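You operate a simulated robot arm through the tools that you are given. There is no shell and no other tool. Be economical: measure what you need, move in short steps, check, and stop when the job is done.

You run a simulated robot arm. Do the job below in one go: nothing can be reset, and whatever is moved stays where it is left.

JOB
Take the blue label bag on the top of the cooling rack and put it away on the top of the blue mat. Then push the plain door of the tall cabinet shut. Then shut the labelled door of the tall cabinet. Then open the upper drawer of the grey bench, put the test block six in the front half of the upper drawer of the grey bench and shut the drawer again. Keep to this order.

It is judged by the outcome, as a careful person would: the job done as asked, and still so three seconds after it is handed in. It fails if anything else is knocked over, pushed out of place, dropped, spilled or broken.

ROBOT AND FRAMES
A 7-joint arm with a vacuum gripper on a trunk, on a base that drives. Base frame: it is fixed to the floor where the robot stands at the start and does not move with it; the origin is under the middle of the robot, x ahead of it, y to its left, z up. Readings come in cm, degrees, newtons and seconds.
With the tool pointing down near the work surface it reaches from about 10 to 64 cm from the robot's upright axis, wherever it stands. Its first joint turns from -115.0 to 115.0 degrees. Places, roughly: front half of the upper drawer of the grey bench [-260, -190, 70]; labelled door of the tall cabinet [-800, -170, 90]; plain door of the tall cabinet [-870, -170, 90]; test block six [-550, -200, 75]; top of the blue mat [-580, -210, 80]; upper drawer of the grey bench [-260, -190, 70]. Payload 2.55 kg.
Tool frame: the origin (TCP) lies in the middle of the cups' lips, and z points out of the cups. The gripper has 1 cup of 4.4 cm across, covering 4.4 by 4.4 cm (tool x, y); the bellows give 2 cm. With the vacuum on, a cup seals on a smooth face that it is pressed against (1 to 4 N); it does not hold porous or soft things. The pull reaches 55 N.
Orientation is told as [roll, pitch, yaw] about the base's x, y, z axes, in that order, counted from this pose: with the cups facing straight down, the tool's x points along the base's -x, its y along +y and its z along -z.

CONTROLS
- The arm moves only by the tool play_rows. Its argument "targets" is a list of rows, each an object of numbers (a shift or turn left out is 0, a gripper value left out holds the last): "wx", "wy", "wz": the turn, a rotation vector about the tool's x, y, z in units of 5 degrees (1.0 is 5 degrees); "x", "y", "z": the shift along the tool's x, y, z in units of 25 mm (1.0 is 25 mm); "vac": the vacuum: 1 switches it on, 0 off. In form: [{"wx": .., "wy": .., "wz": .., "x": .., "y": .., "z": .., "vac": ..}, ...]. A call has 1 to 8 rows; each row shifts and turns the commanded pose from where the row before left it, along the tool's axes as they then stand. A call with a number of a shift or a turn outside -1 to 1 is refused whole. Each row takes 0.2 s and may step no farther than 5 cm and 8.6 degrees from the row before; otherwise, or with a gripper value out of range, the whole call is refused. A pose out of reach is approached as far as the arm can. The call stops where the force on the tool passes 40 N (or 10 N more than at its start, if that is more) or the arm is blocked; 0.2 s more then pass. The pull builds up within a second once a cup has sealed. Time passes only in rows, and 0.2 s behind the last, so rows that do not move give it time. It gives the time, the measured TCP pose, the force on the tool (base axes) and the pull of the vacuum at its end, in the units of the frame above (readings bear some noise), with the torque about the TCP (base axes, N m) and any sound that the robot's microphone picked up.
- Cameras (640 x 400 px; columns grow to the right, rows downward): "scene" is now at [0.97, 14.89, 182.57]; the picture's right is [-0.38, -0.92, 0.00], its down [-0.74, 0.31, -0.60] and it looks along [0.56, -0.23, -0.80] (base axes); focal length 295 px, centre (320, 200). "wrist" rides on the gripper at [8.1, 0.6, -17.3] in the tool frame; the picture's right is [-0.08, 1.00, 0.00], its down [-0.89, -0.07, -0.45] and it looks along [-0.44, -0.04, 0.90] (tool axes); focal length 256 px, centre (320, 200). There is no depth. A picture from a camera that has moved, and an enlarged one, comes with that camera's place and axes in the base frame and with its lens.
- capture(camera): a new picture of that camera. The clock stands still meanwhile.
- move_column(by): slides the trunk up (or, below 0, down) by that many cm; the arm and the scene camera ride with it, the base frame stays. It gives what a move gives, with no picture.
- base_move(legs): drives the robot by 1 to 6 legs, each [ahead, left, turn to the left] in cm, cm and degrees, along the robot's own axes; the way and the turn of a leg run together, so that a leg with both is an arc; at most 150 cm and 180 degrees a leg. The arm and the cameras ride along, it lands a little off, and it stops where it bumps. It gives what a move gives.
- turn_head(pan, tilt): turns the head with the scene camera to pan (to the left, within 155 degrees either way) and tilt (down, from -29 to 69), counted from straight ahead of the robot. It gives what a move gives.
- close_up(camera, box): a new picture of the part [left, top, right, bottom] of that camera's present view, enlarged. The clock stands still meanwhile.
- sign_off(): hands the job in; it is judged then, once.

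Work in short steps. Places have to be worked out from the pictures, the camera data and where the tool is seen: move nearer, look again, correct. Check each grasp and each placing, and mend what went wrong. You have 165 turns and 120 pictures in all, those below and enlarged ones among them. Switch the vacuum off and draw the arm clear of the work before you hand the job in, unless the task says otherwise; then end with one line.

The tools are called after "Call:" by a JSON object that holds its "name" and its "arguments". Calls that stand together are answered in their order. play_rows: Moves the arm, as the interface text tells. Its arguments: {"type":"object","properties":{"targets":{"type":"array","items":{"type":"object","properties":{"wx":{"type":"number"},"wy":{"type":"number"},"wz":{"type":"number"},"x":{"type":"number"},"y":{"type":"number"},"z":{"type":"number"},"vac":{"type":"number"}}}}},"required":["targets"]} The other tools are called the same way: move_column (by) slides the trunk up or down; base_move (legs) drives the base; turn_head (pan, tilt) turns the head that bears the scene camera; capture (camera) takes a picture; close_up (camera, box) takes an enlarged picture of a part of a camera's view; sign_off () hands the job in.

At the start:

```text
time: 0.0
tcp_pos: [45.52, -11.02, 108.28]
tool_rot: [0.0, 0.1, -0.1]
contact_force: [0.1, 0.2, -0.8]
torque: [0.01, 0.01, -0.01]
pull: 0.0
trunk travel left (down, up): [-92.5, 6.5]
robot x, y, heading: [0.0, -0.12, 0.1]
head pan, tilt: [-22.6, 52.9]
```

scene: 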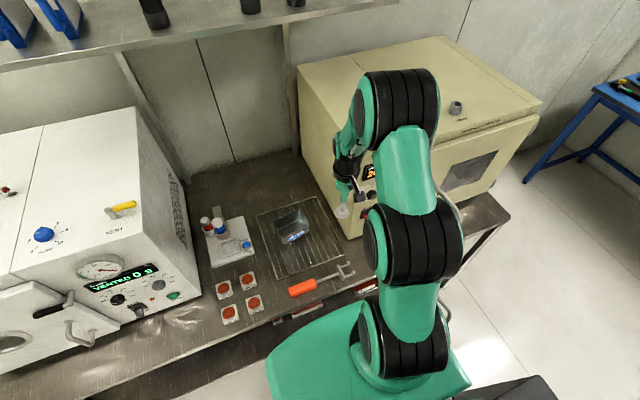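
wrist: 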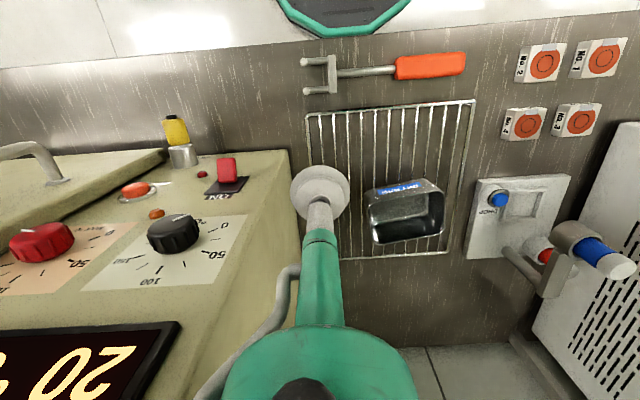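

The bag seems to lie on the rack near (62, 2, 83). I take enlarged looks at it with both cameras.

Call:
{"name": "close_up", "arguments": {"camera": "wrist", "box": [290, 90, 490, 270]}}

Call:
{"name": "close_up", "arguments": {"camera": "scene", "box": [200, 180, 400, 305]}}

```text
2.22 times, centred on (390, 180) of wrist
camera zoom: at [37.45, -10.45, 125.47], right [0.08, 1.0, 0.0], down [0.89, -0.07, 0.45], along [0.44, -0.04, -0.9], focal length 569 px, centre (164, 244)
```

zoom: 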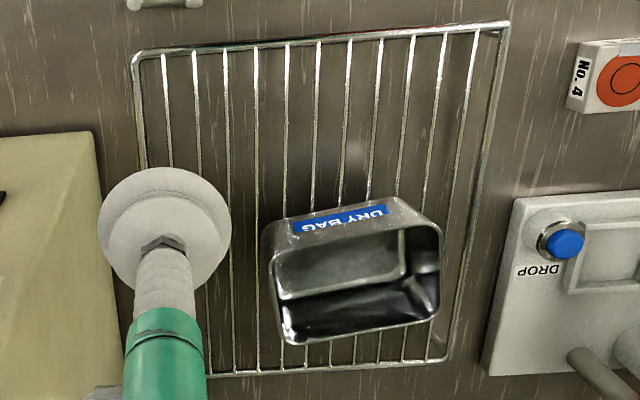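

```text
3.20 times, centred on (300, 242) of scene
camera zoom: at [0.97, 14.89, 182.57], right [-0.38, -0.92, 0.0], down [-0.74, 0.31, -0.6], along [0.56, -0.23, -0.8], focal length 943 px, centre (384, 64)
```

zoom: 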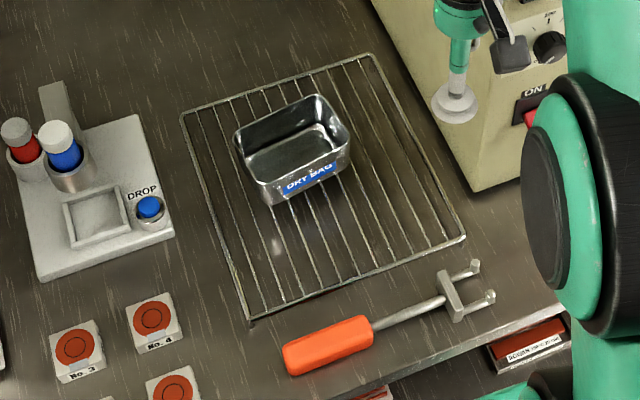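

The "DRY BAG" item looks like an open tin or a glossy bag; I need a nearer look before choosing a grip. I move the arm above it at this height.

Call:
{"name": "play_rows", "arguments": {"targets": [{"y": 1, "x": -0.5}, {"y": 1, "x": -0.5}, {"y": 1, "x": -0.5}, {"y": 1, "x": -0.5}, {"y": 1, "x": -0.5}]}}

Call:
{"name": "capture", "arguments": {"camera": "wrist"}}

Call:
{"name": "close_up", "arguments": {"camera": "scene", "box": [240, 180, 340, 242]}}

```text
time: 1.2
tcp_pos: [51.82, 1.66, 108.35]
tool_rot: [-0.1, 0.1, 0.0]
contact_force: [-0.3, -0.2, -0.4]
torque: [0.0, 0.03, 0.03]
pull: 0.1
trunk travel left (down, up): [-92.5, 6.5]
robot x, y, heading: [0.01, 0.38, 0.1]
head pan, tilt: [-22.6, 52.9]
```

```text
115 pictures are left
camera wrist: at [43.62, 2.23, 125.53], right [0.08, 1.0, 0.0], down [0.89, -0.07, 0.44], along [0.44, -0.04, -0.9], focal length 256 px, centre (320, 200)
```

wrist: 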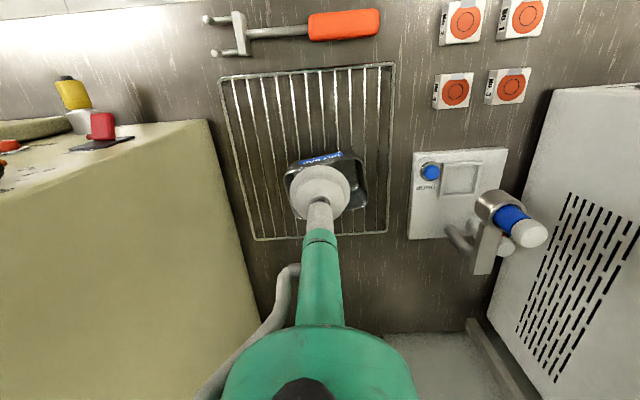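

```text
6.40 times, centred on (290, 211) of scene
camera zoom: at [1.03, 14.99, 182.56], right [-0.38, -0.92, 0.0], down [-0.74, 0.31, -0.6], along [0.56, -0.23, -0.8], focal length 1885 px, centre (512, 130)
```

zoom: 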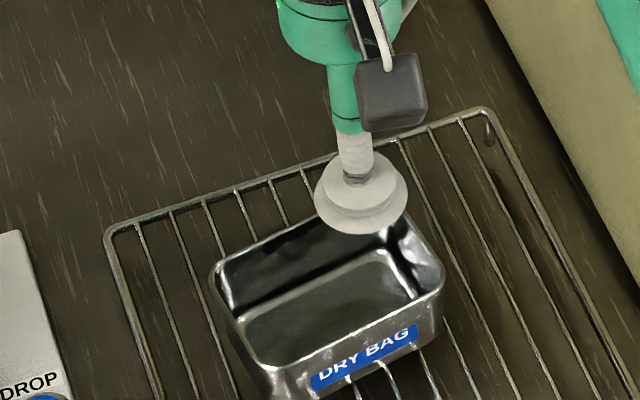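

It is an open tin with a blue "DRY BAG" label; triangulation puts its rim centre at about (60.5, 2.2, 88). I'll suck onto its inner floor, so first I go above the centre and lower partly.

Call:
{"name": "play_rows", "arguments": {"targets": [{"x": -0.9, "y": 0.1}, {"x": -0.9, "y": 0.1}, {"x": -0.9}, {"x": -0.8}, {"z": 1}, {"z": 1}, {"z": 1}, {"z": 0.6}]}}

Call:
{"name": "close_up", "arguments": {"camera": "wrist", "box": [220, 100, 420, 260]}}

Call:
{"name": "close_up", "arguments": {"camera": "scene", "box": [240, 180, 340, 242]}}

```text
time: 3.0
tcp_pos: [60.64, 2.0, 99.32]
tool_rot: [0.0, 0.1, 0.0]
contact_force: [0.4, 0.0, 0.0]
torque: [-0.02, 0.02, 0.0]
pull: 0.1
trunk travel left (down, up): [-92.5, 6.5]
robot x, y, heading: [0.09, 0.04, 0.0]
head pan, tilt: [-22.6, 52.9]
```

```text
2.50 times, centred on (320, 180) of wrist
camera zoom: at [52.45, 2.61, 116.46], right [0.08, 1.0, 0.0], down [0.89, -0.07, 0.45], along [0.44, -0.04, -0.9], focal length 640 px, centre (320, 250)
```

zoom: 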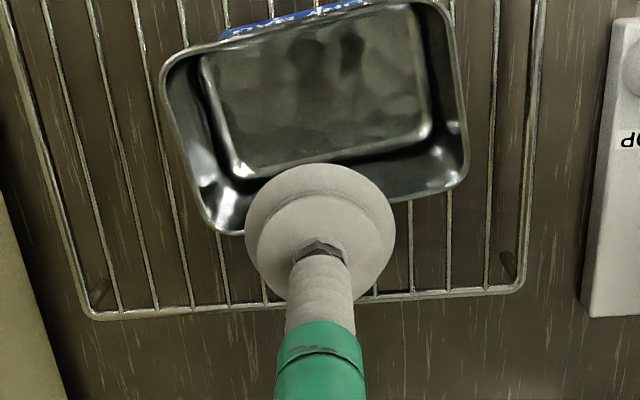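

```text
6.40 times, centred on (290, 211) of scene
camera zoom: at [1.0, 14.89, 182.57], right [-0.38, -0.92, 0.0], down [-0.74, 0.31, -0.6], along [0.56, -0.23, -0.8], focal length 1885 px, centre (512, 130)
```

zoom: 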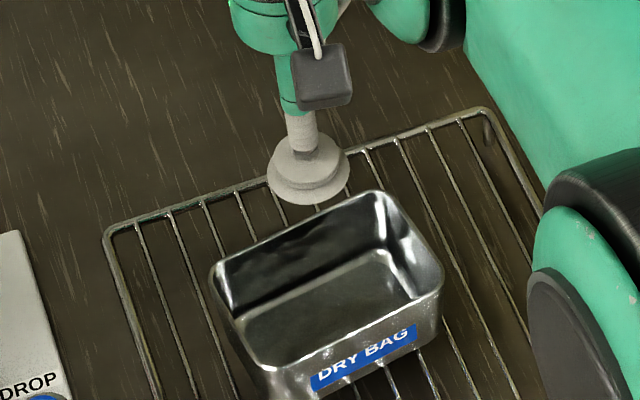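

Both views now agree on the tin's centre being about (59.7, 1.9). I shift back 0.9 cm and lower to about z=86, with vacuum on.

Call:
{"name": "play_rows", "arguments": {"targets": [{"x": 0.36}, {"z": 1}, {"z": 1}, {"z": 1}, {"z": 1}, {"z": 0.6, "vac": 1}, {"z": 0.2}]}}

Call:
{"name": "close_up", "arguments": {"camera": "scene", "box": [240, 180, 340, 242]}}

```text
time: 4.6
tcp_pos: [59.91, 1.95, 87.41]
tool_rot: [0.1, 0.0, 0.0]
contact_force: [1.0, -0.5, 0.2]
torque: [0.02, -0.02, 0.0]
pull: 0.0
trunk travel left (down, up): [-92.5, 6.5]
robot x, y, heading: [-0.02, 0.22, 0.1]
head pan, tilt: [-22.6, 52.9]
```

```text
6.40 times, centred on (290, 211) of scene
camera zoom: at [1.0, 14.9, 182.57], right [-0.38, -0.92, 0.0], down [-0.74, 0.31, -0.6], along [0.56, -0.23, -0.8], focal length 1885 px, centre (512, 130)
```

zoom: 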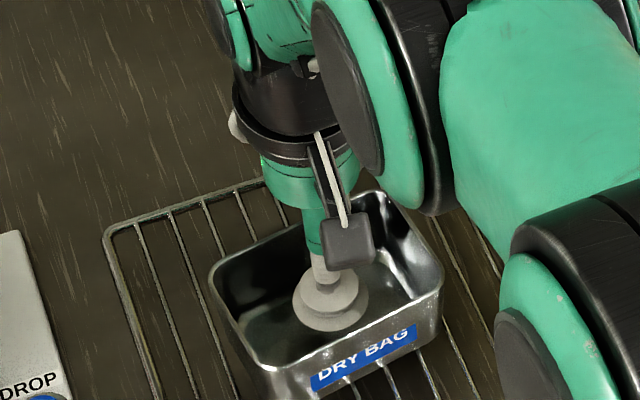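

The cup is inside the tin, clear of the walls. I lower in small steps until contact.

Call:
{"name": "play_rows", "arguments": {"targets": [{"z": 0.3}, {"z": 0.3}, {"z": 0.3}, {"z": 0.2}, {"z": 0.2}]}}

```text
time: 5.8
tcp_pos: [59.27, 2.01, 83.86]
tool_rot: [0.1, 0.4, 0.0]
contact_force: [-5.8, -2.8, -3.2]
torque: [0.06, -0.25, -0.01]
pull: 55.2
trunk travel left (down, up): [-92.5, 6.5]
robot x, y, heading: [0.09, -0.29, 0.1]
head pan, tilt: [-22.6, 52.9]
```

Sealed at pull 55. I lift the tin slowly by about 12 cm and check.

Call:
{"name": "play_rows", "arguments": {"targets": [{"z": -0.2}, {"z": -0.5}, {"z": -0.8}, {"z": -0.8}, {"z": -0.8}, {"z": -0.8}, {"z": -0.8}]}}

Call:
{"name": "capture", "arguments": {"camera": "scene"}}

```text
time: 7.4
tcp_pos: [59.62, 2.06, 96.01]
tool_rot: [0.0, 0.0, 0.1]
contact_force: [-0.9, 0.3, -1.1]
torque: [0.05, -0.01, 0.02]
pull: 54.6
trunk travel left (down, up): [-92.5, 6.5]
robot x, y, heading: [0.36, -0.12, -0.0]
head pan, tilt: [-22.6, 52.9]
```

```text
110 pictures are left
camera scene: at [0.84, 14.89, 182.56], right [-0.38, -0.92, 0.0], down [-0.74, 0.31, -0.6], along [0.56, -0.23, -0.8], focal length 295 px, centre (320, 200)
```

scene: 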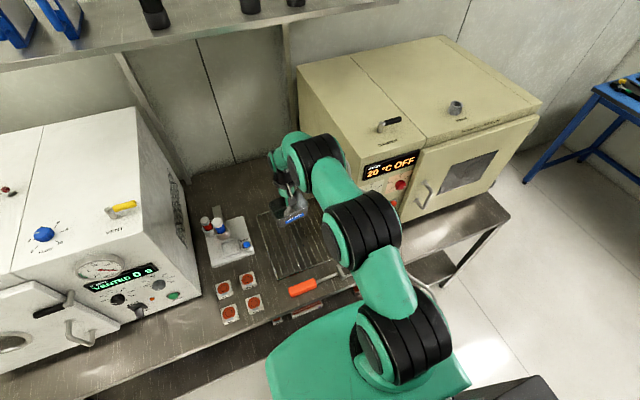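

The tin is held. I raise it more and draw it in toward the robot, then look around for the route.

Call:
{"name": "play_rows", "arguments": {"targets": [{"z": -0.9}, {"z": -0.9}, {"z": -0.9}, {"z": -0.9}, {"x": 0.9}, {"x": 0.9}, {"x": 0.9}, {"x": 0.9}]}}

Call:
{"name": "play_rows", "arguments": {"targets": [{"x": 0.9, "z": -0.5}, {"x": 0.9, "z": -0.5}, {"x": 0.9}, {"x": 0.9}]}}

Call:
{"name": "turn_head", "arguments": {"pan": -150, "tilt": 20}}

Call:
{"name": "capture", "arguments": {"camera": "scene"}}

```text
time: 9.2
tcp_pos: [50.72, 1.96, 104.76]
tool_rot: [0.0, 0.0, -0.1]
contact_force: [-0.1, 0.1, -0.1]
torque: [-0.01, -0.04, 0.01]
pull: 55.2
trunk travel left (down, up): [-92.5, 6.5]
robot x, y, heading: [0.3, -0.06, -0.1]
head pan, tilt: [-22.6, 52.9]
```

```text
time: 10.2
tcp_pos: [41.59, 1.87, 107.28]
tool_rot: [0.1, 0.0, 0.0]
contact_force: [0.5, -0.7, -0.2]
torque: [0.02, -0.02, 0.01]
pull: 55.5
trunk travel left (down, up): [-92.5, 6.5]
robot x, y, heading: [0.02, -0.06, -0.2]
head pan, tilt: [-22.6, 52.9]
```

```text
time: 12.3
tcp_pos: [41.77, 1.99, 107.27]
tool_rot: [0.1, -0.1, 0.0]
contact_force: [-0.3, 0.4, -0.5]
torque: [-0.01, 0.02, -0.01]
pull: 54.8
trunk travel left (down, up): [-92.5, 6.5]
robot x, y, heading: [0.08, 0.13, 0.2]
head pan, tilt: [-150.0, 20.0]
```

```text
109 pictures are left
camera scene: at [-13.98, 13.08, 187.5], right [-0.5, 0.87, 0.0], down [0.3, 0.17, -0.94], along [-0.81, -0.47, -0.34], focal length 295 px, centre (320, 200)
```

scene: 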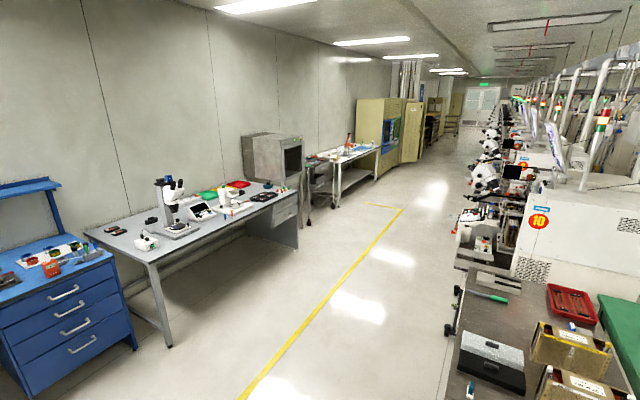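

The benches stand along y<-180 with a corridor beside them; I check the floor next to the robot before driving.

Call:
{"name": "turn_head", "arguments": {"pan": -100, "tilt": 45}}

Call:
{"name": "capture", "arguments": {"camera": "scene"}}

Call:
{"name": "turn_head", "arguments": {"pan": -155, "tilt": 55}}

Call:
{"name": "capture", "arguments": {"camera": "scene"}}

```text
time: 13.5
tcp_pos: [41.76, 2.03, 107.22]
tool_rot: [0.0, 0.0, -0.1]
contact_force: [0.8, -0.3, -0.8]
torque: [-0.02, 0.04, 0.02]
pull: 55.2
trunk travel left (down, up): [-92.5, 6.5]
robot x, y, heading: [0.25, 0.07, -0.1]
head pan, tilt: [-100.0, 45.0]
```

```text
108 pictures are left
camera scene: at [-7.34, 9.74, 183.64], right [-0.98, 0.17, 0.0], down [0.12, 0.7, -0.71], along [-0.12, -0.7, -0.71], focal length 295 px, centre (320, 200)
```

scene: 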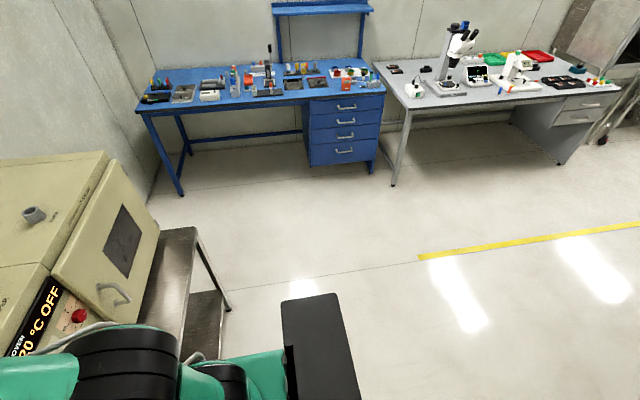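

```text
time: 14.7
tcp_pos: [41.72, 2.16, 107.24]
tool_rot: [0.0, 0.0, 0.1]
contact_force: [0.8, -0.5, -0.6]
torque: [-0.01, -0.02, 0.0]
pull: 54.6
trunk travel left (down, up): [-92.5, 6.5]
robot x, y, heading: [0.08, -0.17, -0.1]
head pan, tilt: [-154.7, 55.0]
```

```text
107 pictures are left
camera scene: at [-12.44, 14.65, 182.3], right [-0.43, 0.9, 0.0], down [0.74, 0.35, -0.57], along [-0.52, -0.25, -0.82], focal length 295 px, centre (320, 200)
```

scene: 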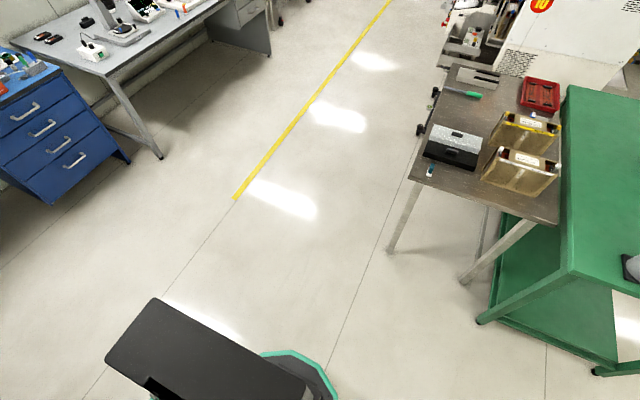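

The corridor is clear. I back away 45 cm, slide right 85 cm and turn right to face the benches along -y.

Call:
{"name": "base_move", "arguments": {"legs": [[-45, 0, 0], [0, -80, 0], [0, 0, -90]]}}

Call:
{"name": "turn_head", "arguments": {"pan": -80, "tilt": 30}}

Call:
{"name": "capture", "arguments": {"camera": "scene"}}

```text
time: 25.1
tcp_pos: [-41.59, -122.57, 107.15]
tool_rot: [-0.1, -0.1, -88.8]
contact_force: [-0.3, 0.6, -1.2]
torque: [0.03, -0.05, 0.01]
pull: 54.5
trunk travel left (down, up): [-92.5, 6.5]
robot x, y, heading: [-44.61, -80.94, -88.6]
head pan, tilt: [-154.7, 55.0]
```

```text
time: 26.6
tcp_pos: [-41.65, -122.63, 107.19]
tool_rot: [0.0, 0.0, -88.8]
contact_force: [0.1, 0.4, -1.2]
torque: [0.0, -0.01, -0.01]
pull: 54.6
trunk travel left (down, up): [-92.5, 6.5]
robot x, y, heading: [-44.52, -80.82, -88.9]
head pan, tilt: [-80.0, 30.0]
```

```text
106 pictures are left
camera scene: at [-35.83, -76.16, 185.9], right [-0.19, 0.98, 0.0], down [0.49, 0.1, -0.87], along [-0.85, -0.17, -0.5], focal length 295 px, centre (320, 200)
```

scene: 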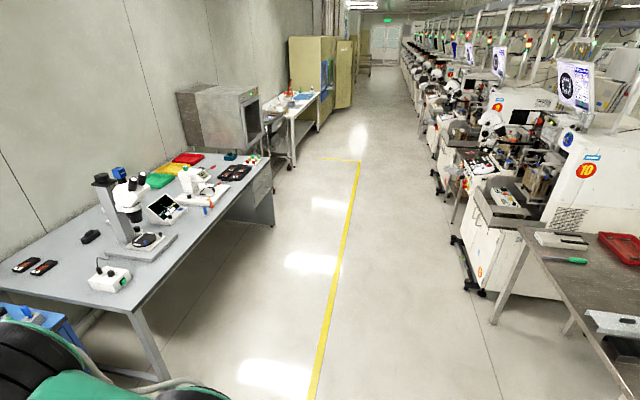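

The lane is clear; I fix the heading slightly and slide right along the corridor 300 cm, then look.

Call:
{"name": "base_move", "arguments": {"legs": [[0, 0, -1.2], [0, -150, 0], [0, -150, 0]]}}

Call:
{"name": "capture", "arguments": {"camera": "scene"}}

```text
time: 41.6
tcp_pos: [-345.56, -122.45, 107.24]
tool_rot: [0.0, 0.0, -90.0]
contact_force: [-1.1, 0.6, 0.1]
torque: [0.02, 0.0, 0.01]
pull: 54.7
trunk travel left (down, up): [-92.5, 6.5]
robot x, y, heading: [-347.65, -80.85, -90.0]
head pan, tilt: [-80.0, 30.0]
```

```text
105 pictures are left
camera scene: at [-338.73, -76.24, 185.9], right [-0.17, 0.98, 0.0], down [0.49, 0.09, -0.87], along [-0.85, -0.15, -0.5], focal length 295 px, centre (320, 200)
```

scene: 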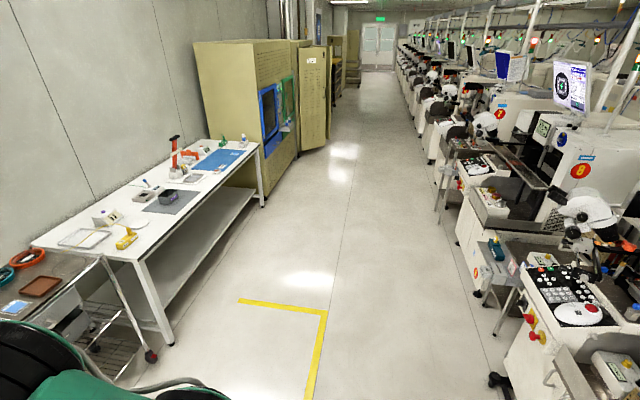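

The blue mat lies near (-577, -213) on the white bench, whose front edge is at y≈-192. I slide on to x≈-578 and look down at it.

Call:
{"name": "base_move", "arguments": {"legs": [[0, -115, 0], [0, -115, 0]]}}

Call:
{"name": "turn_head", "arguments": {"pan": -15, "tilt": 35}}

Call:
{"name": "capture", "arguments": {"camera": "scene"}}

```text
time: 52.9
tcp_pos: [-576.45, -123.95, 107.22]
tool_rot: [0.0, 0.0, -89.4]
contact_force: [0.1, -1.2, 0.1]
torque: [0.01, 0.02, 0.0]
pull: 55.0
trunk travel left (down, up): [-92.5, 6.5]
robot x, y, heading: [-578.85, -82.22, -89.4]
head pan, tilt: [-80.0, 30.0]
```

```text
time: 54.3
tcp_pos: [-576.52, -123.94, 107.25]
tool_rot: [0.0, 0.0, -89.4]
contact_force: [0.4, 0.4, 0.3]
torque: [0.0, 0.03, 0.01]
pull: 54.7
trunk travel left (down, up): [-92.5, 6.5]
robot x, y, heading: [-578.92, -82.25, -89.2]
head pan, tilt: [-15.0, 35.0]
```

```text
104 pictures are left
camera scene: at [-563.33, -84.41, 185.12], right [-0.97, 0.25, 0.0], down [0.14, 0.56, -0.82], along [-0.2, -0.79, -0.57], focal length 295 px, centre (320, 200)
```

scene: 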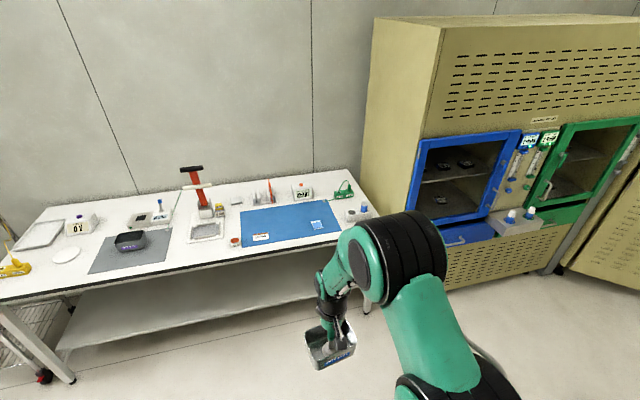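

Call:
{"name": "close_up", "arguments": {"camera": "scene", "box": [170, 160, 390, 297]}}

Call:
{"name": "close_up", "arguments": {"camera": "scene", "box": [0, 160, 220, 297]}}

```text
2.91 times, centred on (280, 228) of scene
camera zoom: at [-563.33, -84.41, 185.12], right [-0.97, 0.25, 0.0], down [0.14, 0.56, -0.82], along [-0.2, -0.79, -0.57], focal length 857 px, centre (436, 117)
```

zoom: 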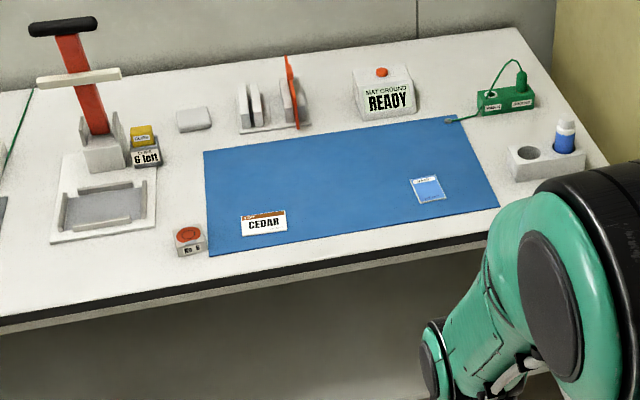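

```text
2.91 times, centred on (110, 228) of scene
camera zoom: at [-563.33, -84.41, 185.12], right [-0.97, 0.25, 0.0], down [0.14, 0.56, -0.82], along [-0.2, -0.79, -0.57], focal length 857 px, centre (931, 117)
```

zoom: 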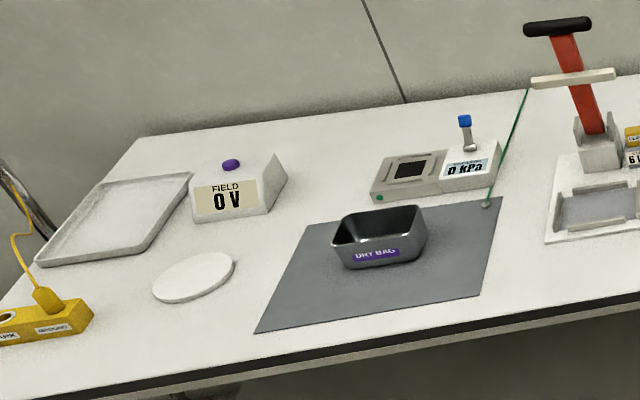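

The tin will fit free on the mat (x -604..-552, y -230..-199) at about (-577, -215), between the CEDAR tag and the little packet. I drive ahead 73 cm.

Call:
{"name": "base_move", "arguments": {"legs": [[73, 0, -0.6]]}}

Call:
{"name": "turn_head", "arguments": {"pan": -5, "tilt": 52}}

Call:
{"name": "capture", "arguments": {"camera": "scene"}}

```text
time: 58.2
tcp_pos: [-576.12, -196.48, 107.21]
tool_rot: [0.0, 0.0, -89.7]
contact_force: [-0.6, -0.4, 0.2]
torque: [-0.01, 0.0, -0.07]
pull: 55.4
trunk travel left (down, up): [-92.5, 6.5]
robot x, y, heading: [-578.28, -154.98, -89.9]
head pan, tilt: [-15.0, 35.0]
```

```text
time: 59.0
tcp_pos: [-576.13, -196.61, 107.19]
tool_rot: [0.0, 0.0, -89.7]
contact_force: [-0.2, 0.6, -0.7]
torque: [0.01, -0.01, -0.01]
pull: 54.9
trunk travel left (down, up): [-92.5, 6.5]
robot x, y, heading: [-577.93, -154.87, -89.8]
head pan, tilt: [-5.0, 52.0]
```

```text
101 pictures are left
camera scene: at [-561.16, -156.17, 182.69], right [-1.0, 0.08, 0.0], down [0.07, 0.78, -0.62], along [-0.05, -0.61, -0.79], focal length 295 px, centre (320, 200)
```

scene: 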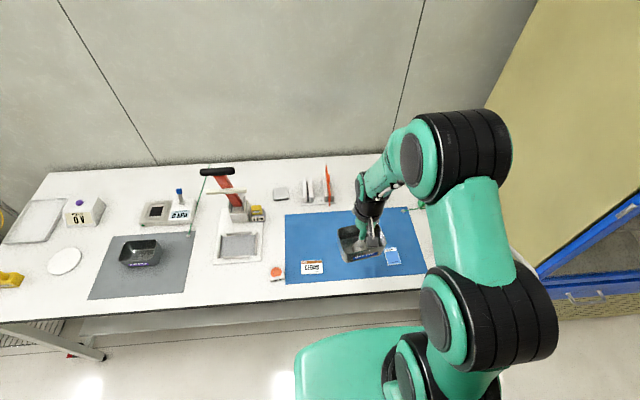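

Readings agree with the mat estimate. I extend the tin forward to y≈-215 at this height.

Call:
{"name": "play_rows", "arguments": {"targets": [{"x": -0.9, "y": -0.3}, {"x": -0.9, "y": -0.2}, {"x": -0.9}, {"x": -0.9}, {"x": -0.9}, {"x": -0.9}, {"x": -0.9}, {"x": -0.9}]}}

Call:
{"name": "play_rows", "arguments": {"targets": [{"z": 0.9}, {"z": 0.9}, {"z": 0.9}, {"z": 0.9}, {"z": 0.8}, {"z": 0.8}]}}

Call:
{"name": "close_up", "arguments": {"camera": "scene", "box": [240, 170, 460, 307]}}

```text
time: 60.9
tcp_pos: [-577.26, -214.72, 107.09]
tool_rot: [0.0, 0.1, -89.7]
contact_force: [0.1, -0.2, -1.3]
torque: [0.0, 0.0, -0.02]
pull: 54.9
trunk travel left (down, up): [-92.5, 6.5]
robot x, y, heading: [-578.54, -155.13, -89.5]
head pan, tilt: [-5.0, 52.0]
```

```text
time: 62.2
tcp_pos: [-577.33, -214.64, 94.26]
tool_rot: [0.1, 0.0, -89.7]
contact_force: [0.2, -0.2, -0.3]
torque: [0.01, -0.06, -0.02]
pull: 55.7
trunk travel left (down, up): [-92.5, 6.5]
robot x, y, heading: [-578.32, -154.76, -89.8]
head pan, tilt: [-5.0, 52.0]
```

```text
2.91 times, centred on (350, 238) of scene
camera zoom: at [-561.15, -156.25, 182.68], right [-1.0, 0.08, 0.0], down [0.06, 0.79, -0.62], along [-0.05, -0.61, -0.79], focal length 857 px, centre (233, 88)
```

zoom: 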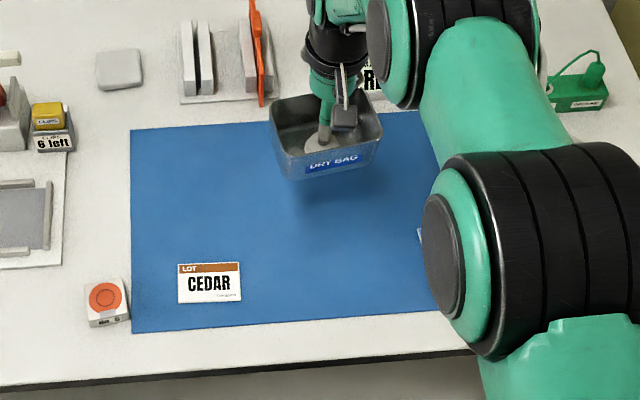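

The tin hovers clear over the mat. I lower on in steps, small at the end, until it touches.

Call:
{"name": "play_rows", "arguments": {"targets": [{"z": 0.9}, {"z": 0.9}, {"z": 0.9}, {"z": 0.8}, {"z": 0.4}]}}

Call:
{"name": "play_rows", "arguments": {"targets": [{"z": 0.15}, {"z": 0.15}, {"z": 0.15}, {"z": 0.15}]}}

```text
time: 63.5
tcp_pos: [-577.22, -214.48, 84.26]
tool_rot: [0.0, 0.0, -89.7]
contact_force: [-0.2, 0.4, -0.2]
torque: [0.04, -0.03, 0.0]
pull: 55.1
trunk travel left (down, up): [-92.5, 6.5]
robot x, y, heading: [-578.33, -154.75, -89.9]
head pan, tilt: [-5.0, 52.0]
```

```text
time: 64.5
tcp_pos: [-577.19, -214.63, 83.01]
tool_rot: [0.0, 0.0, -89.8]
contact_force: [0.5, 0.2, -0.6]
torque: [0.02, -0.04, 0.01]
pull: 54.9
trunk travel left (down, up): [-92.5, 6.5]
robot x, y, heading: [-578.29, -155.03, -89.7]
head pan, tilt: [-5.0, 52.0]
```

Call:
{"name": "play_rows", "arguments": {"targets": [{"z": 0.15}, {"z": 0.15}, {"z": 0.15}]}}

Call:
{"name": "close_up", "arguments": {"camera": "scene", "box": [240, 170, 460, 307]}}

```text
time: 65.2
tcp_pos: [-577.3, -214.75, 81.82]
tool_rot: [0.0, 0.1, -89.7]
contact_force: [0.8, -0.2, -0.3]
torque: [-0.04, -0.02, -0.02]
pull: 54.8
trunk travel left (down, up): [-92.5, 6.5]
robot x, y, heading: [-578.35, -154.52, -89.3]
head pan, tilt: [-5.0, 52.0]
```

```text
2.91 times, centred on (350, 238) of scene
camera zoom: at [-561.15, -156.19, 182.68], right [-1.0, 0.08, 0.0], down [0.06, 0.79, -0.62], along [-0.05, -0.61, -0.79], focal length 857 px, centre (233, 88)
```

zoom: 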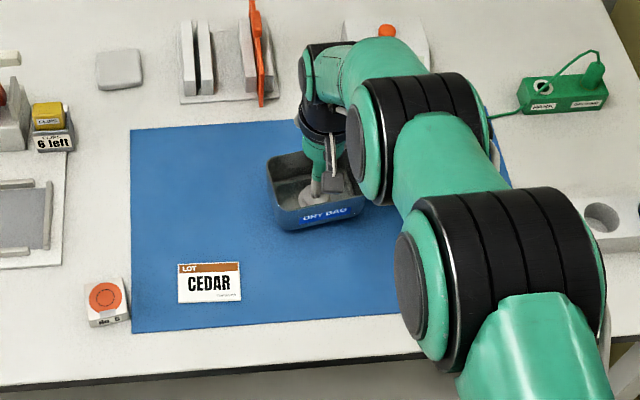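

Almost on the mat with no contact force yet; I continue with small steps.

Call:
{"name": "play_rows", "arguments": {"targets": [{"z": 0.12}, {"z": 0.12}]}}

```text
time: 65.8
tcp_pos: [-577.14, -214.75, 81.22]
tool_rot: [0.1, 0.0, -89.6]
contact_force: [0.8, 0.8, -0.6]
torque: [0.01, -0.04, 0.04]
pull: 55.1
trunk travel left (down, up): [-92.5, 6.5]
robot x, y, heading: [-578.29, -155.13, -89.9]
head pan, tilt: [-5.0, 52.0]
```

Call:
{"name": "play_rows", "arguments": {"targets": [{"z": 0.12}, {"z": 0.12}]}}

```text
time: 66.5
tcp_pos: [-577.24, -214.23, 80.6]
tool_rot: [0.0, 0.2, -89.8]
contact_force: [1.6, 12.5, 4.8]
torque: [-0.1, -0.04, 0.02]
pull: 54.7
trunk travel left (down, up): [-92.5, 6.5]
robot x, y, heading: [-578.26, -154.47, -89.7]
head pan, tilt: [-5.0, 52.0]
```

Contact. I switch the vacuum off, wait, then rise gently.

Call:
{"name": "play_rows", "arguments": {"targets": [{"vac": 0}, {}, {}, {}, {"z": -0.1}, {"z": -0.2}, {"z": -0.4}, {"z": -0.4}]}}

Call:
{"name": "close_up", "arguments": {"camera": "scene", "box": [240, 170, 460, 307]}}

```text
time: 68.2
tcp_pos: [-577.09, -214.68, 83.39]
tool_rot: [0.0, 0.0, -89.7]
contact_force: [0.1, 0.3, -0.1]
torque: [-0.02, -0.03, 0.0]
pull: 0.0
trunk travel left (down, up): [-92.5, 6.5]
robot x, y, heading: [-578.51, -155.1, -89.7]
head pan, tilt: [-5.0, 52.0]
```

```text
2.91 times, centred on (350, 238) of scene
camera zoom: at [-561.15, -156.21, 182.68], right [-1.0, 0.08, 0.0], down [0.06, 0.79, -0.62], along [-0.05, -0.61, -0.79], focal length 857 px, centre (233, 88)
```

zoom: 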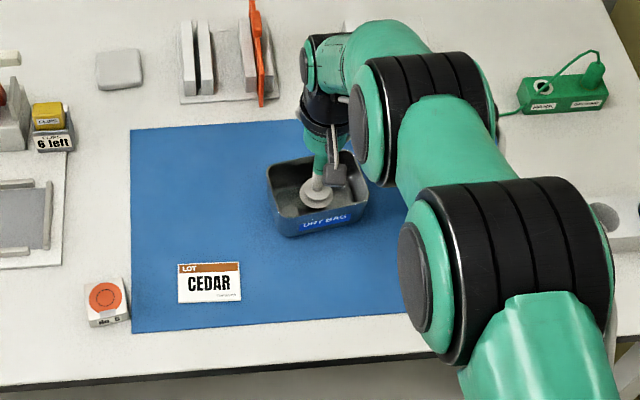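

Released and standing on the mat. I rise straight out of the tin, then draw back, and check.

Call:
{"name": "play_rows", "arguments": {"targets": [{"z": -0.8}, {"z": -0.9}, {"z": -0.9}, {"z": -0.9}, {"z": -0.9}, {"z": -0.9}, {"z": -0.9}, {"z": -0.9}]}}

Call:
{"name": "play_rows", "arguments": {"targets": [{"x": 0.9, "z": -0.9}, {"x": 0.9, "z": -0.9}, {"x": 0.9, "z": -0.5}, {"x": 0.9}, {"x": 0.9}, {"x": 0.9}, {"x": 0.9}, {"x": 0.9}]}}

Call:
{"name": "close_up", "arguments": {"camera": "scene", "box": [240, 170, 460, 307]}}

```text
time: 70.0
tcp_pos: [-577.11, -214.55, 101.2]
tool_rot: [-0.1, 0.2, -89.7]
contact_force: [-0.4, 0.2, 0.3]
torque: [-0.03, -0.01, 0.0]
pull: 0.1
trunk travel left (down, up): [-92.5, 6.5]
robot x, y, heading: [-578.35, -154.97, -89.5]
head pan, tilt: [-5.0, 52.0]
```

```text
time: 71.8
tcp_pos: [-577.37, -196.42, 106.74]
tool_rot: [0.0, 0.0, -89.7]
contact_force: [0.6, 0.1, -0.9]
torque: [-0.02, -0.02, -0.02]
pull: 0.0
trunk travel left (down, up): [-92.5, 6.5]
robot x, y, heading: [-578.79, -154.79, -89.8]
head pan, tilt: [-5.0, 52.0]
```

```text
2.91 times, centred on (350, 238) of scene
camera zoom: at [-561.16, -156.08, 182.68], right [-1.0, 0.08, 0.0], down [0.06, 0.78, -0.62], along [-0.05, -0.61, -0.79], focal length 857 px, centre (233, 88)
```

zoom: 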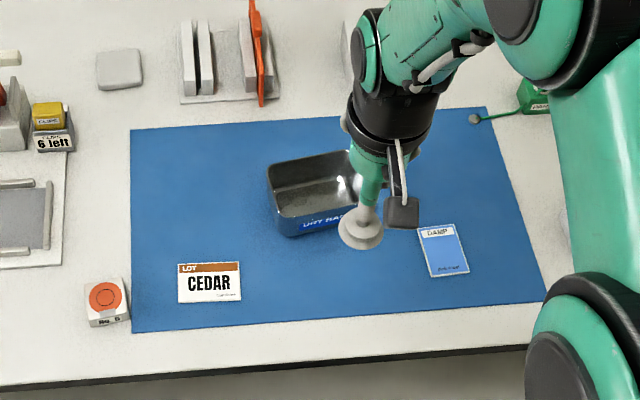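

The tin stands well on the mat. I back off and slide toward the cabinet, then look at its doors.

Call:
{"name": "base_move", "arguments": {"legs": [[-72, 0, 0], [0, -110, 0]]}}

Call:
{"name": "turn_head", "arguments": {"pan": -60, "tilt": 25}}

Call:
{"name": "capture", "arguments": {"camera": "scene"}}

```text
time: 81.0
tcp_pos: [-689.27, -125.44, 106.73]
tool_rot: [0.0, 0.0, -90.2]
contact_force: [-0.3, 1.1, 0.8]
torque: [0.01, -0.03, -0.03]
pull: 0.1
trunk travel left (down, up): [-92.5, 6.5]
robot x, y, heading: [-689.75, -83.87, -90.2]
head pan, tilt: [-5.0, 52.0]
```

```text
time: 82.3
tcp_pos: [-689.31, -125.41, 106.8]
tool_rot: [-0.1, 0.0, -90.3]
contact_force: [-0.2, 0.6, -0.7]
torque: [0.02, 0.0, 0.03]
pull: 0.1
trunk travel left (down, up): [-92.5, 6.5]
robot x, y, heading: [-689.92, -84.2, -90.2]
head pan, tilt: [-60.0, 25.0]
```

```text
96 pictures are left
camera scene: at [-680.0, -82.46, 186.69], right [-0.5, 0.87, 0.0], down [0.37, 0.21, -0.91], along [-0.79, -0.45, -0.42], focal length 295 px, centre (320, 200)
```

scene: 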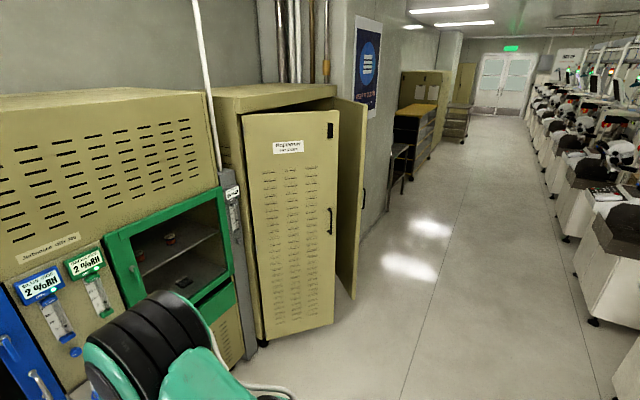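

The labelled door (left, hinge near (-787,-198)) and plain door (right, hinge near -900) both stand roughly 45° open. I slide past to the plain door's outer side and turn to face it.

Call:
{"name": "base_move", "arguments": {"legs": [[0, -105, 0], [0, -105, 0], [0, 0, 30]]}}

Call:
{"name": "turn_head", "arguments": {"pan": 0, "tilt": 35}}

Call:
{"name": "capture", "arguments": {"camera": "scene"}}

```text
time: 94.2
tcp_pos: [-880.9, -118.23, 106.79]
tool_rot: [-0.1, 0.0, -60.9]
contact_force: [-0.4, -1.0, -0.4]
torque: [-0.01, -0.01, 0.0]
pull: 0.0
trunk travel left (down, up): [-92.5, 6.5]
robot x, y, heading: [-901.88, -82.21, -61.1]
head pan, tilt: [-60.0, 25.0]
```

```text
time: 95.5
tcp_pos: [-880.91, -118.19, 106.71]
tool_rot: [0.0, -0.1, -61.0]
contact_force: [0.1, -0.5, -0.3]
torque: [0.01, -0.02, -0.01]
pull: 0.0
trunk travel left (down, up): [-92.5, 6.5]
robot x, y, heading: [-902.01, -82.34, -61.1]
head pan, tilt: [0.0, 35.0]
```

```text
95 pictures are left
camera scene: at [-884.81, -75.99, 185.12], right [-0.87, -0.49, 0.0], down [-0.28, 0.5, -0.82], along [0.4, -0.72, -0.57], focal length 295 px, centre (320, 200)
```

scene: 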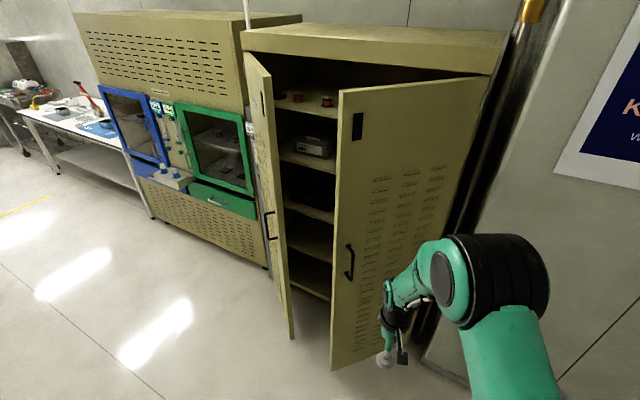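

The plain door's outer face is visible: free edge at (-850,-155), hinge near (-883,-190), handle at z≈88–101 near its edge. I swing the tool horizontal (cup ahead), moving out and up to z≈120, above the handle.

Call:
{"name": "play_rows", "arguments": {"targets": [{"wy": -1, "x": -0.5}, {"wy": -1, "x": -0.5}, {"wy": -1, "x": -0.5}, {"wy": -1, "x": -0.5}, {"wy": -1, "x": -0.5}, {"wy": -1, "x": -0.5}, {"wy": -1, "x": -0.5}, {"wy": -1, "x": -0.5}]}}

Call:
{"name": "play_rows", "arguments": {"targets": [{"wy": -1, "x": -0.5}, {"wy": -1, "x": -0.5}, {"wy": -1, "x": -0.5}, {"wy": -1, "x": -0.5}, {"wy": -1, "x": -0.5}, {"wy": -1, "x": -0.5}, {"wy": -1, "x": -0.5}, {"wy": -1, "x": -0.5}]}}

Call:
{"name": "play_rows", "arguments": {"targets": [{"wy": -1, "x": -0.5}, {"wy": -1, "x": -0.5}]}}

Call:
{"name": "capture", "arguments": {"camera": "wrist"}}

```text
time: 97.3
tcp_pos: [-876.34, -125.44, 109.3]
tool_rot: [-0.1, -40.1, -60.8]
contact_force: [0.3, 0.0, -0.2]
torque: [-0.01, -0.02, 0.02]
pull: 0.1
out of reach, approached as far as the arm can: row 6, 7
trunk travel left (down, up): [-92.5, 6.5]
robot x, y, heading: [-901.95, -82.04, -61.1]
head pan, tilt: [0.0, 35.0]
```

```text
time: 99.2
tcp_pos: [-873.63, -130.11, 117.57]
tool_rot: [-0.1, -80.1, -60.9]
contact_force: [0.2, 0.0, 0.1]
torque: [-0.01, 0.02, -0.02]
pull: 0.1
trunk travel left (down, up): [-92.5, 6.5]
robot x, y, heading: [-902.07, -82.52, -60.7]
head pan, tilt: [0.0, 35.0]
```

```text
time: 99.8
tcp_pos: [-873.55, -130.4, 120.06]
tool_rot: [178.5, -90.0, 120.6]
contact_force: [-0.4, -0.1, 0.3]
torque: [-0.02, 0.01, 0.01]
pull: 0.0
trunk travel left (down, up): [-92.5, 6.5]
robot x, y, heading: [-901.82, -82.27, -61.0]
head pan, tilt: [0.0, 35.0]
```

```text
94 pictures are left
camera wrist: at [-881.48, -115.02, 111.97], right [0.87, 0.48, 0.08], down [-0.28, 0.36, 0.89], along [0.4, -0.8, 0.44], focal length 256 px, centre (320, 200)
```

wrist: 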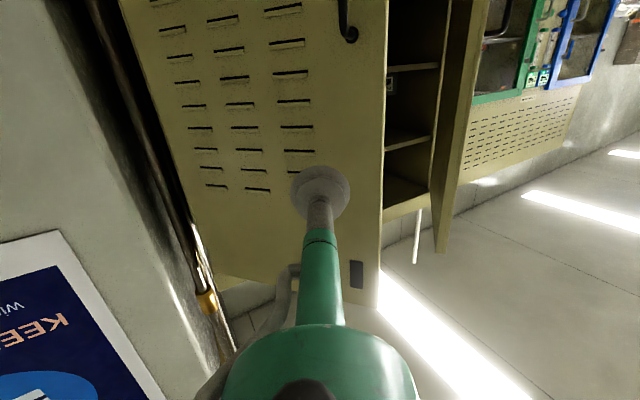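

The cup now points ahead at z=120, heading for the strip between louvers and edge. I drive ahead 30 cm, leaving a few centimetres before contact.

Call:
{"name": "base_move", "arguments": {"legs": [[30, 1, 0]]}}

Call:
{"name": "capture", "arguments": {"camera": "wrist"}}

Call:
{"name": "capture", "arguments": {"camera": "scene"}}

```text
time: 101.8
tcp_pos: [-858.14, -156.21, 120.16]
tool_rot: [-176.3, -89.9, 115.2]
contact_force: [-1.5, 0.6, 1.5]
torque: [-0.01, -0.04, 0.08]
pull: 0.1
trunk travel left (down, up): [-92.5, 6.5]
robot x, y, heading: [-886.49, -107.89, -61.0]
head pan, tilt: [0.0, 35.0]
```

```text
93 pictures are left
camera wrist: at [-866.15, -140.77, 111.99], right [0.87, 0.48, 0.08], down [-0.28, 0.36, 0.89], along [0.4, -0.8, 0.44], focal length 256 px, centre (320, 200)
```

wrist: 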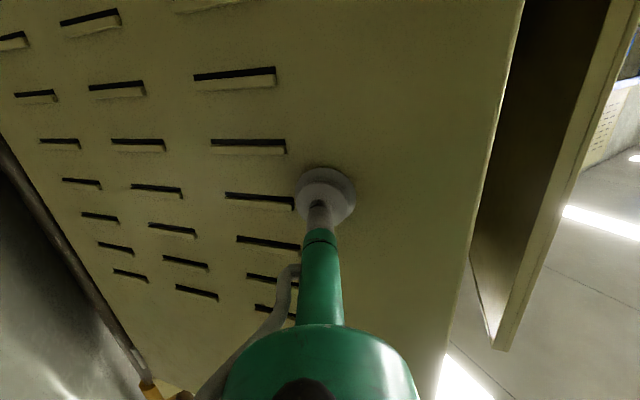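

```text
92 pictures are left
camera scene: at [-869.41, -101.74, 185.12], right [-0.88, -0.48, 0.0], down [-0.28, 0.5, -0.82], along [0.4, -0.72, -0.57], focal length 295 px, centre (320, 200)
```

scene: 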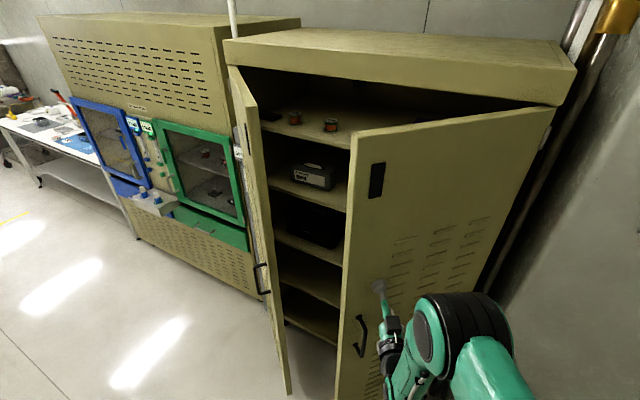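

The cup just touches the door strip above the handle. I push ahead gently.

Call:
{"name": "play_rows", "arguments": {"targets": [{"z": 0.5}, {"z": 0.5}, {"z": 0.6}, {"z": 0.6}, {"z": 0.6}, {"z": 0.6}]}}

Call:
{"name": "capture", "arguments": {"camera": "scene"}}

```text
time: 103.2
tcp_pos: [-854.14, -163.52, 120.27]
tool_rot: [-145.6, -90.1, 84.6]
contact_force: [-0.6, 2.5, 0.3]
torque: [0.0, 0.03, 0.01]
pull: 0.1
trunk travel left (down, up): [-92.5, 6.5]
robot x, y, heading: [-886.21, -107.82, -60.7]
head pan, tilt: [0.0, 35.0]
```

```text
91 pictures are left
camera scene: at [-869.37, -101.71, 185.12], right [-0.88, -0.48, 0.0], down [-0.28, 0.5, -0.82], along [0.4, -0.72, -0.57], focal length 295 px, centre (320, 200)
```

scene: 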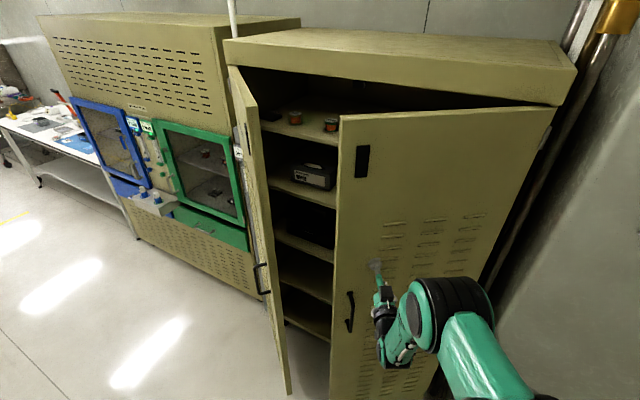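

The door is swinging smoothly with little force. I go on pushing.

Call:
{"name": "play_rows", "arguments": {"targets": [{"z": 0.7}, {"z": 0.7}, {"z": 0.7}, {"z": 0.7}, {"z": 0.7}, {"z": 0.7}, {"z": 0.7}]}}

Call:
{"name": "capture", "arguments": {"camera": "scene"}}

```text
time: 104.8
tcp_pos: [-848.23, -174.39, 120.33]
tool_rot: [172.6, -89.9, 126.3]
contact_force: [-1.8, 2.1, -0.7]
torque: [-0.03, -0.03, -0.02]
pull: 0.1
trunk travel left (down, up): [-92.5, 6.5]
robot x, y, heading: [-885.95, -108.0, -61.1]
head pan, tilt: [0.0, 35.0]
```

```text
90 pictures are left
camera scene: at [-869.41, -101.78, 185.12], right [-0.88, -0.48, 0.0], down [-0.28, 0.5, -0.82], along [0.4, -0.72, -0.57], focal length 295 px, centre (320, 200)
```

scene: 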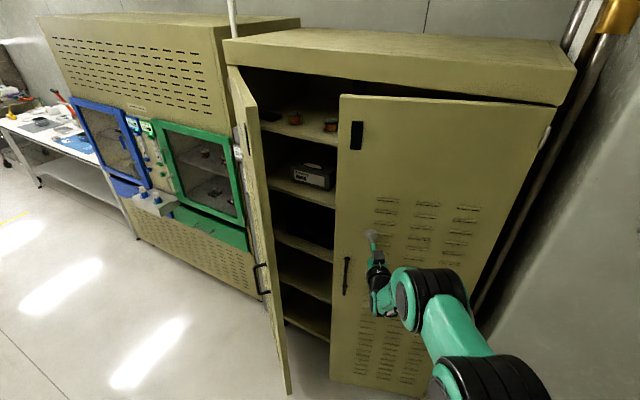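

Call:
{"name": "play_rows", "arguments": {"targets": [{"z": 0.7}, {"z": 0.7}, {"z": 0.7}, {"z": 0.7}, {"z": 0.7}]}}

Call:
{"name": "capture", "arguments": {"camera": "scene"}}

```text
time: 106.0
tcp_pos: [-843.91, -181.92, 120.13]
tool_rot: [-169.2, -90.0, 108.1]
contact_force: [-1.6, 2.0, 0.2]
torque: [-0.02, -0.04, -0.09]
pull: 0.1
trunk travel left (down, up): [-92.5, 6.5]
robot x, y, heading: [-886.24, -107.74, -61.3]
head pan, tilt: [0.0, 35.0]
```

```text
89 pictures are left
camera scene: at [-869.37, -101.74, 185.12], right [-0.88, -0.48, 0.0], down [-0.28, 0.5, -0.82], along [0.4, -0.72, -0.57], focal length 295 px, centre (320, 200)
```

scene: 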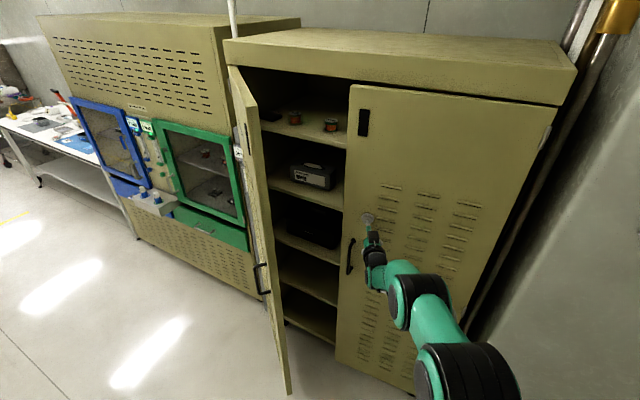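

Call:
{"name": "play_rows", "arguments": {"targets": [{"z": 0.6}, {"z": 0.6}, {"z": 0.6}, {"z": 0.5}]}}

Call:
{"name": "capture", "arguments": {"camera": "scene"}}

```text
time: 107.0
tcp_pos: [-841.39, -186.4, 120.12]
tool_rot: [-35.6, -89.9, -25.2]
contact_force: [-9.2, 22.7, -0.6]
torque: [-0.03, -0.04, -0.69]
pull: 0.1
trunk travel left (down, up): [-92.5, 6.5]
robot x, y, heading: [-886.76, -107.84, -60.9]
head pan, tilt: [0.0, 35.0]
```

```text
88 pictures are left
camera scene: at [-869.61, -101.05, 185.11], right [-0.87, -0.48, 0.0], down [-0.28, 0.5, -0.82], along [0.4, -0.72, -0.57], focal length 295 px, centre (320, 200)
```

scene: 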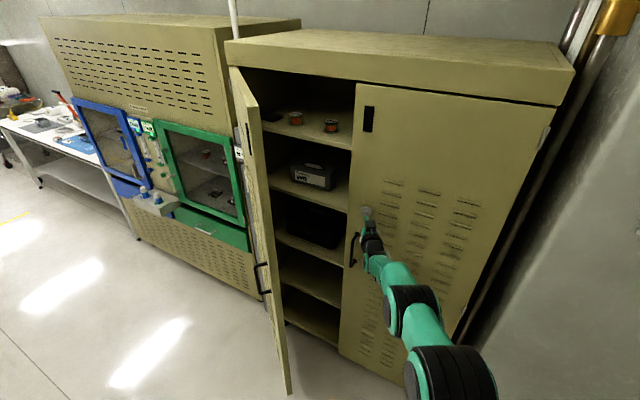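

Resistance rose to about 24 N; it may be at the stop. I push a little more to be sure.

Call:
{"name": "play_rows", "arguments": {"targets": [{"z": 0.4}, {"z": 0.4}]}}

Call:
{"name": "close_up", "arguments": {"camera": "scene", "box": [220, 30, 580, 255]}}

```text
time: 107.4
tcp_pos: [-841.04, -186.31, 119.73]
tool_rot: [-13.4, -89.6, -47.3]
contact_force: [-8.8, 25.5, 5.5]
torque: [0.19, 0.08, -0.76]
pull: 0.1
trunk travel left (down, up): [-92.5, 6.5]
robot x, y, heading: [-886.44, -107.67, -61.0]
head pan, tilt: [0.0, 35.0]
stopped in row 1: the force on the tool passed its limit (the readings are from after the stop); the commanded pose is now the measured one
```

```text
1.78 times, centred on (400, 142) of scene
camera zoom: at [-869.81, -100.61, 185.14], right [-0.87, -0.49, 0.0], down [-0.28, 0.5, -0.82], along [0.4, -0.72, -0.57], focal length 524 px, centre (178, 302)
```

zoom: 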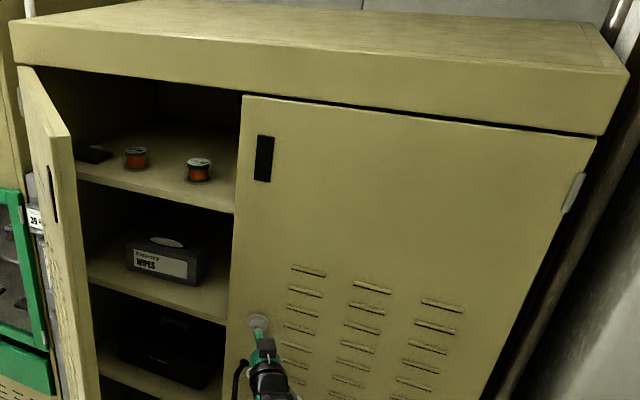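

The door sits against its stop. I draw the cup back and check that it stays shut.

Call:
{"name": "play_rows", "arguments": {"targets": [{"z": -0.5}, {"z": -0.8}, {"z": -0.8}, {"z": -0.8}, {"z": -0.8}, {"z": -0.8}, {"z": -0.8}, {"z": -0.8}]}}

Call:
{"name": "base_move", "arguments": {"legs": [[-30, 0, 0]]}}

Call:
{"name": "capture", "arguments": {"camera": "scene"}}

```text
time: 109.2
tcp_pos: [-848.37, -173.7, 119.48]
tool_rot: [-0.1, -89.5, -60.8]
contact_force: [-0.9, -0.4, 0.1]
torque: [0.0, -0.03, 0.02]
pull: 0.1
trunk travel left (down, up): [-92.5, 6.5]
robot x, y, heading: [-886.55, -108.05, -61.1]
head pan, tilt: [0.0, 35.0]
```

```text
time: 111.2
tcp_pos: [-862.28, -147.93, 119.46]
tool_rot: [-0.1, -89.4, -60.5]
contact_force: [-0.4, 0.3, 0.6]
torque: [-0.01, 0.02, -0.02]
pull: 0.1
trunk travel left (down, up): [-92.5, 6.5]
robot x, y, heading: [-900.51, -82.42, -60.8]
head pan, tilt: [0.0, 35.0]
```

```text
86 pictures are left
camera scene: at [-883.72, -75.95, 185.12], right [-0.87, -0.49, 0.0], down [-0.28, 0.5, -0.82], along [0.4, -0.71, -0.57], focal length 295 px, centre (320, 200)
```

scene: 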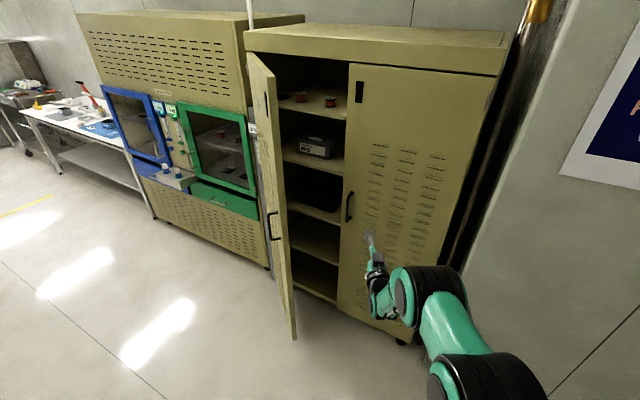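

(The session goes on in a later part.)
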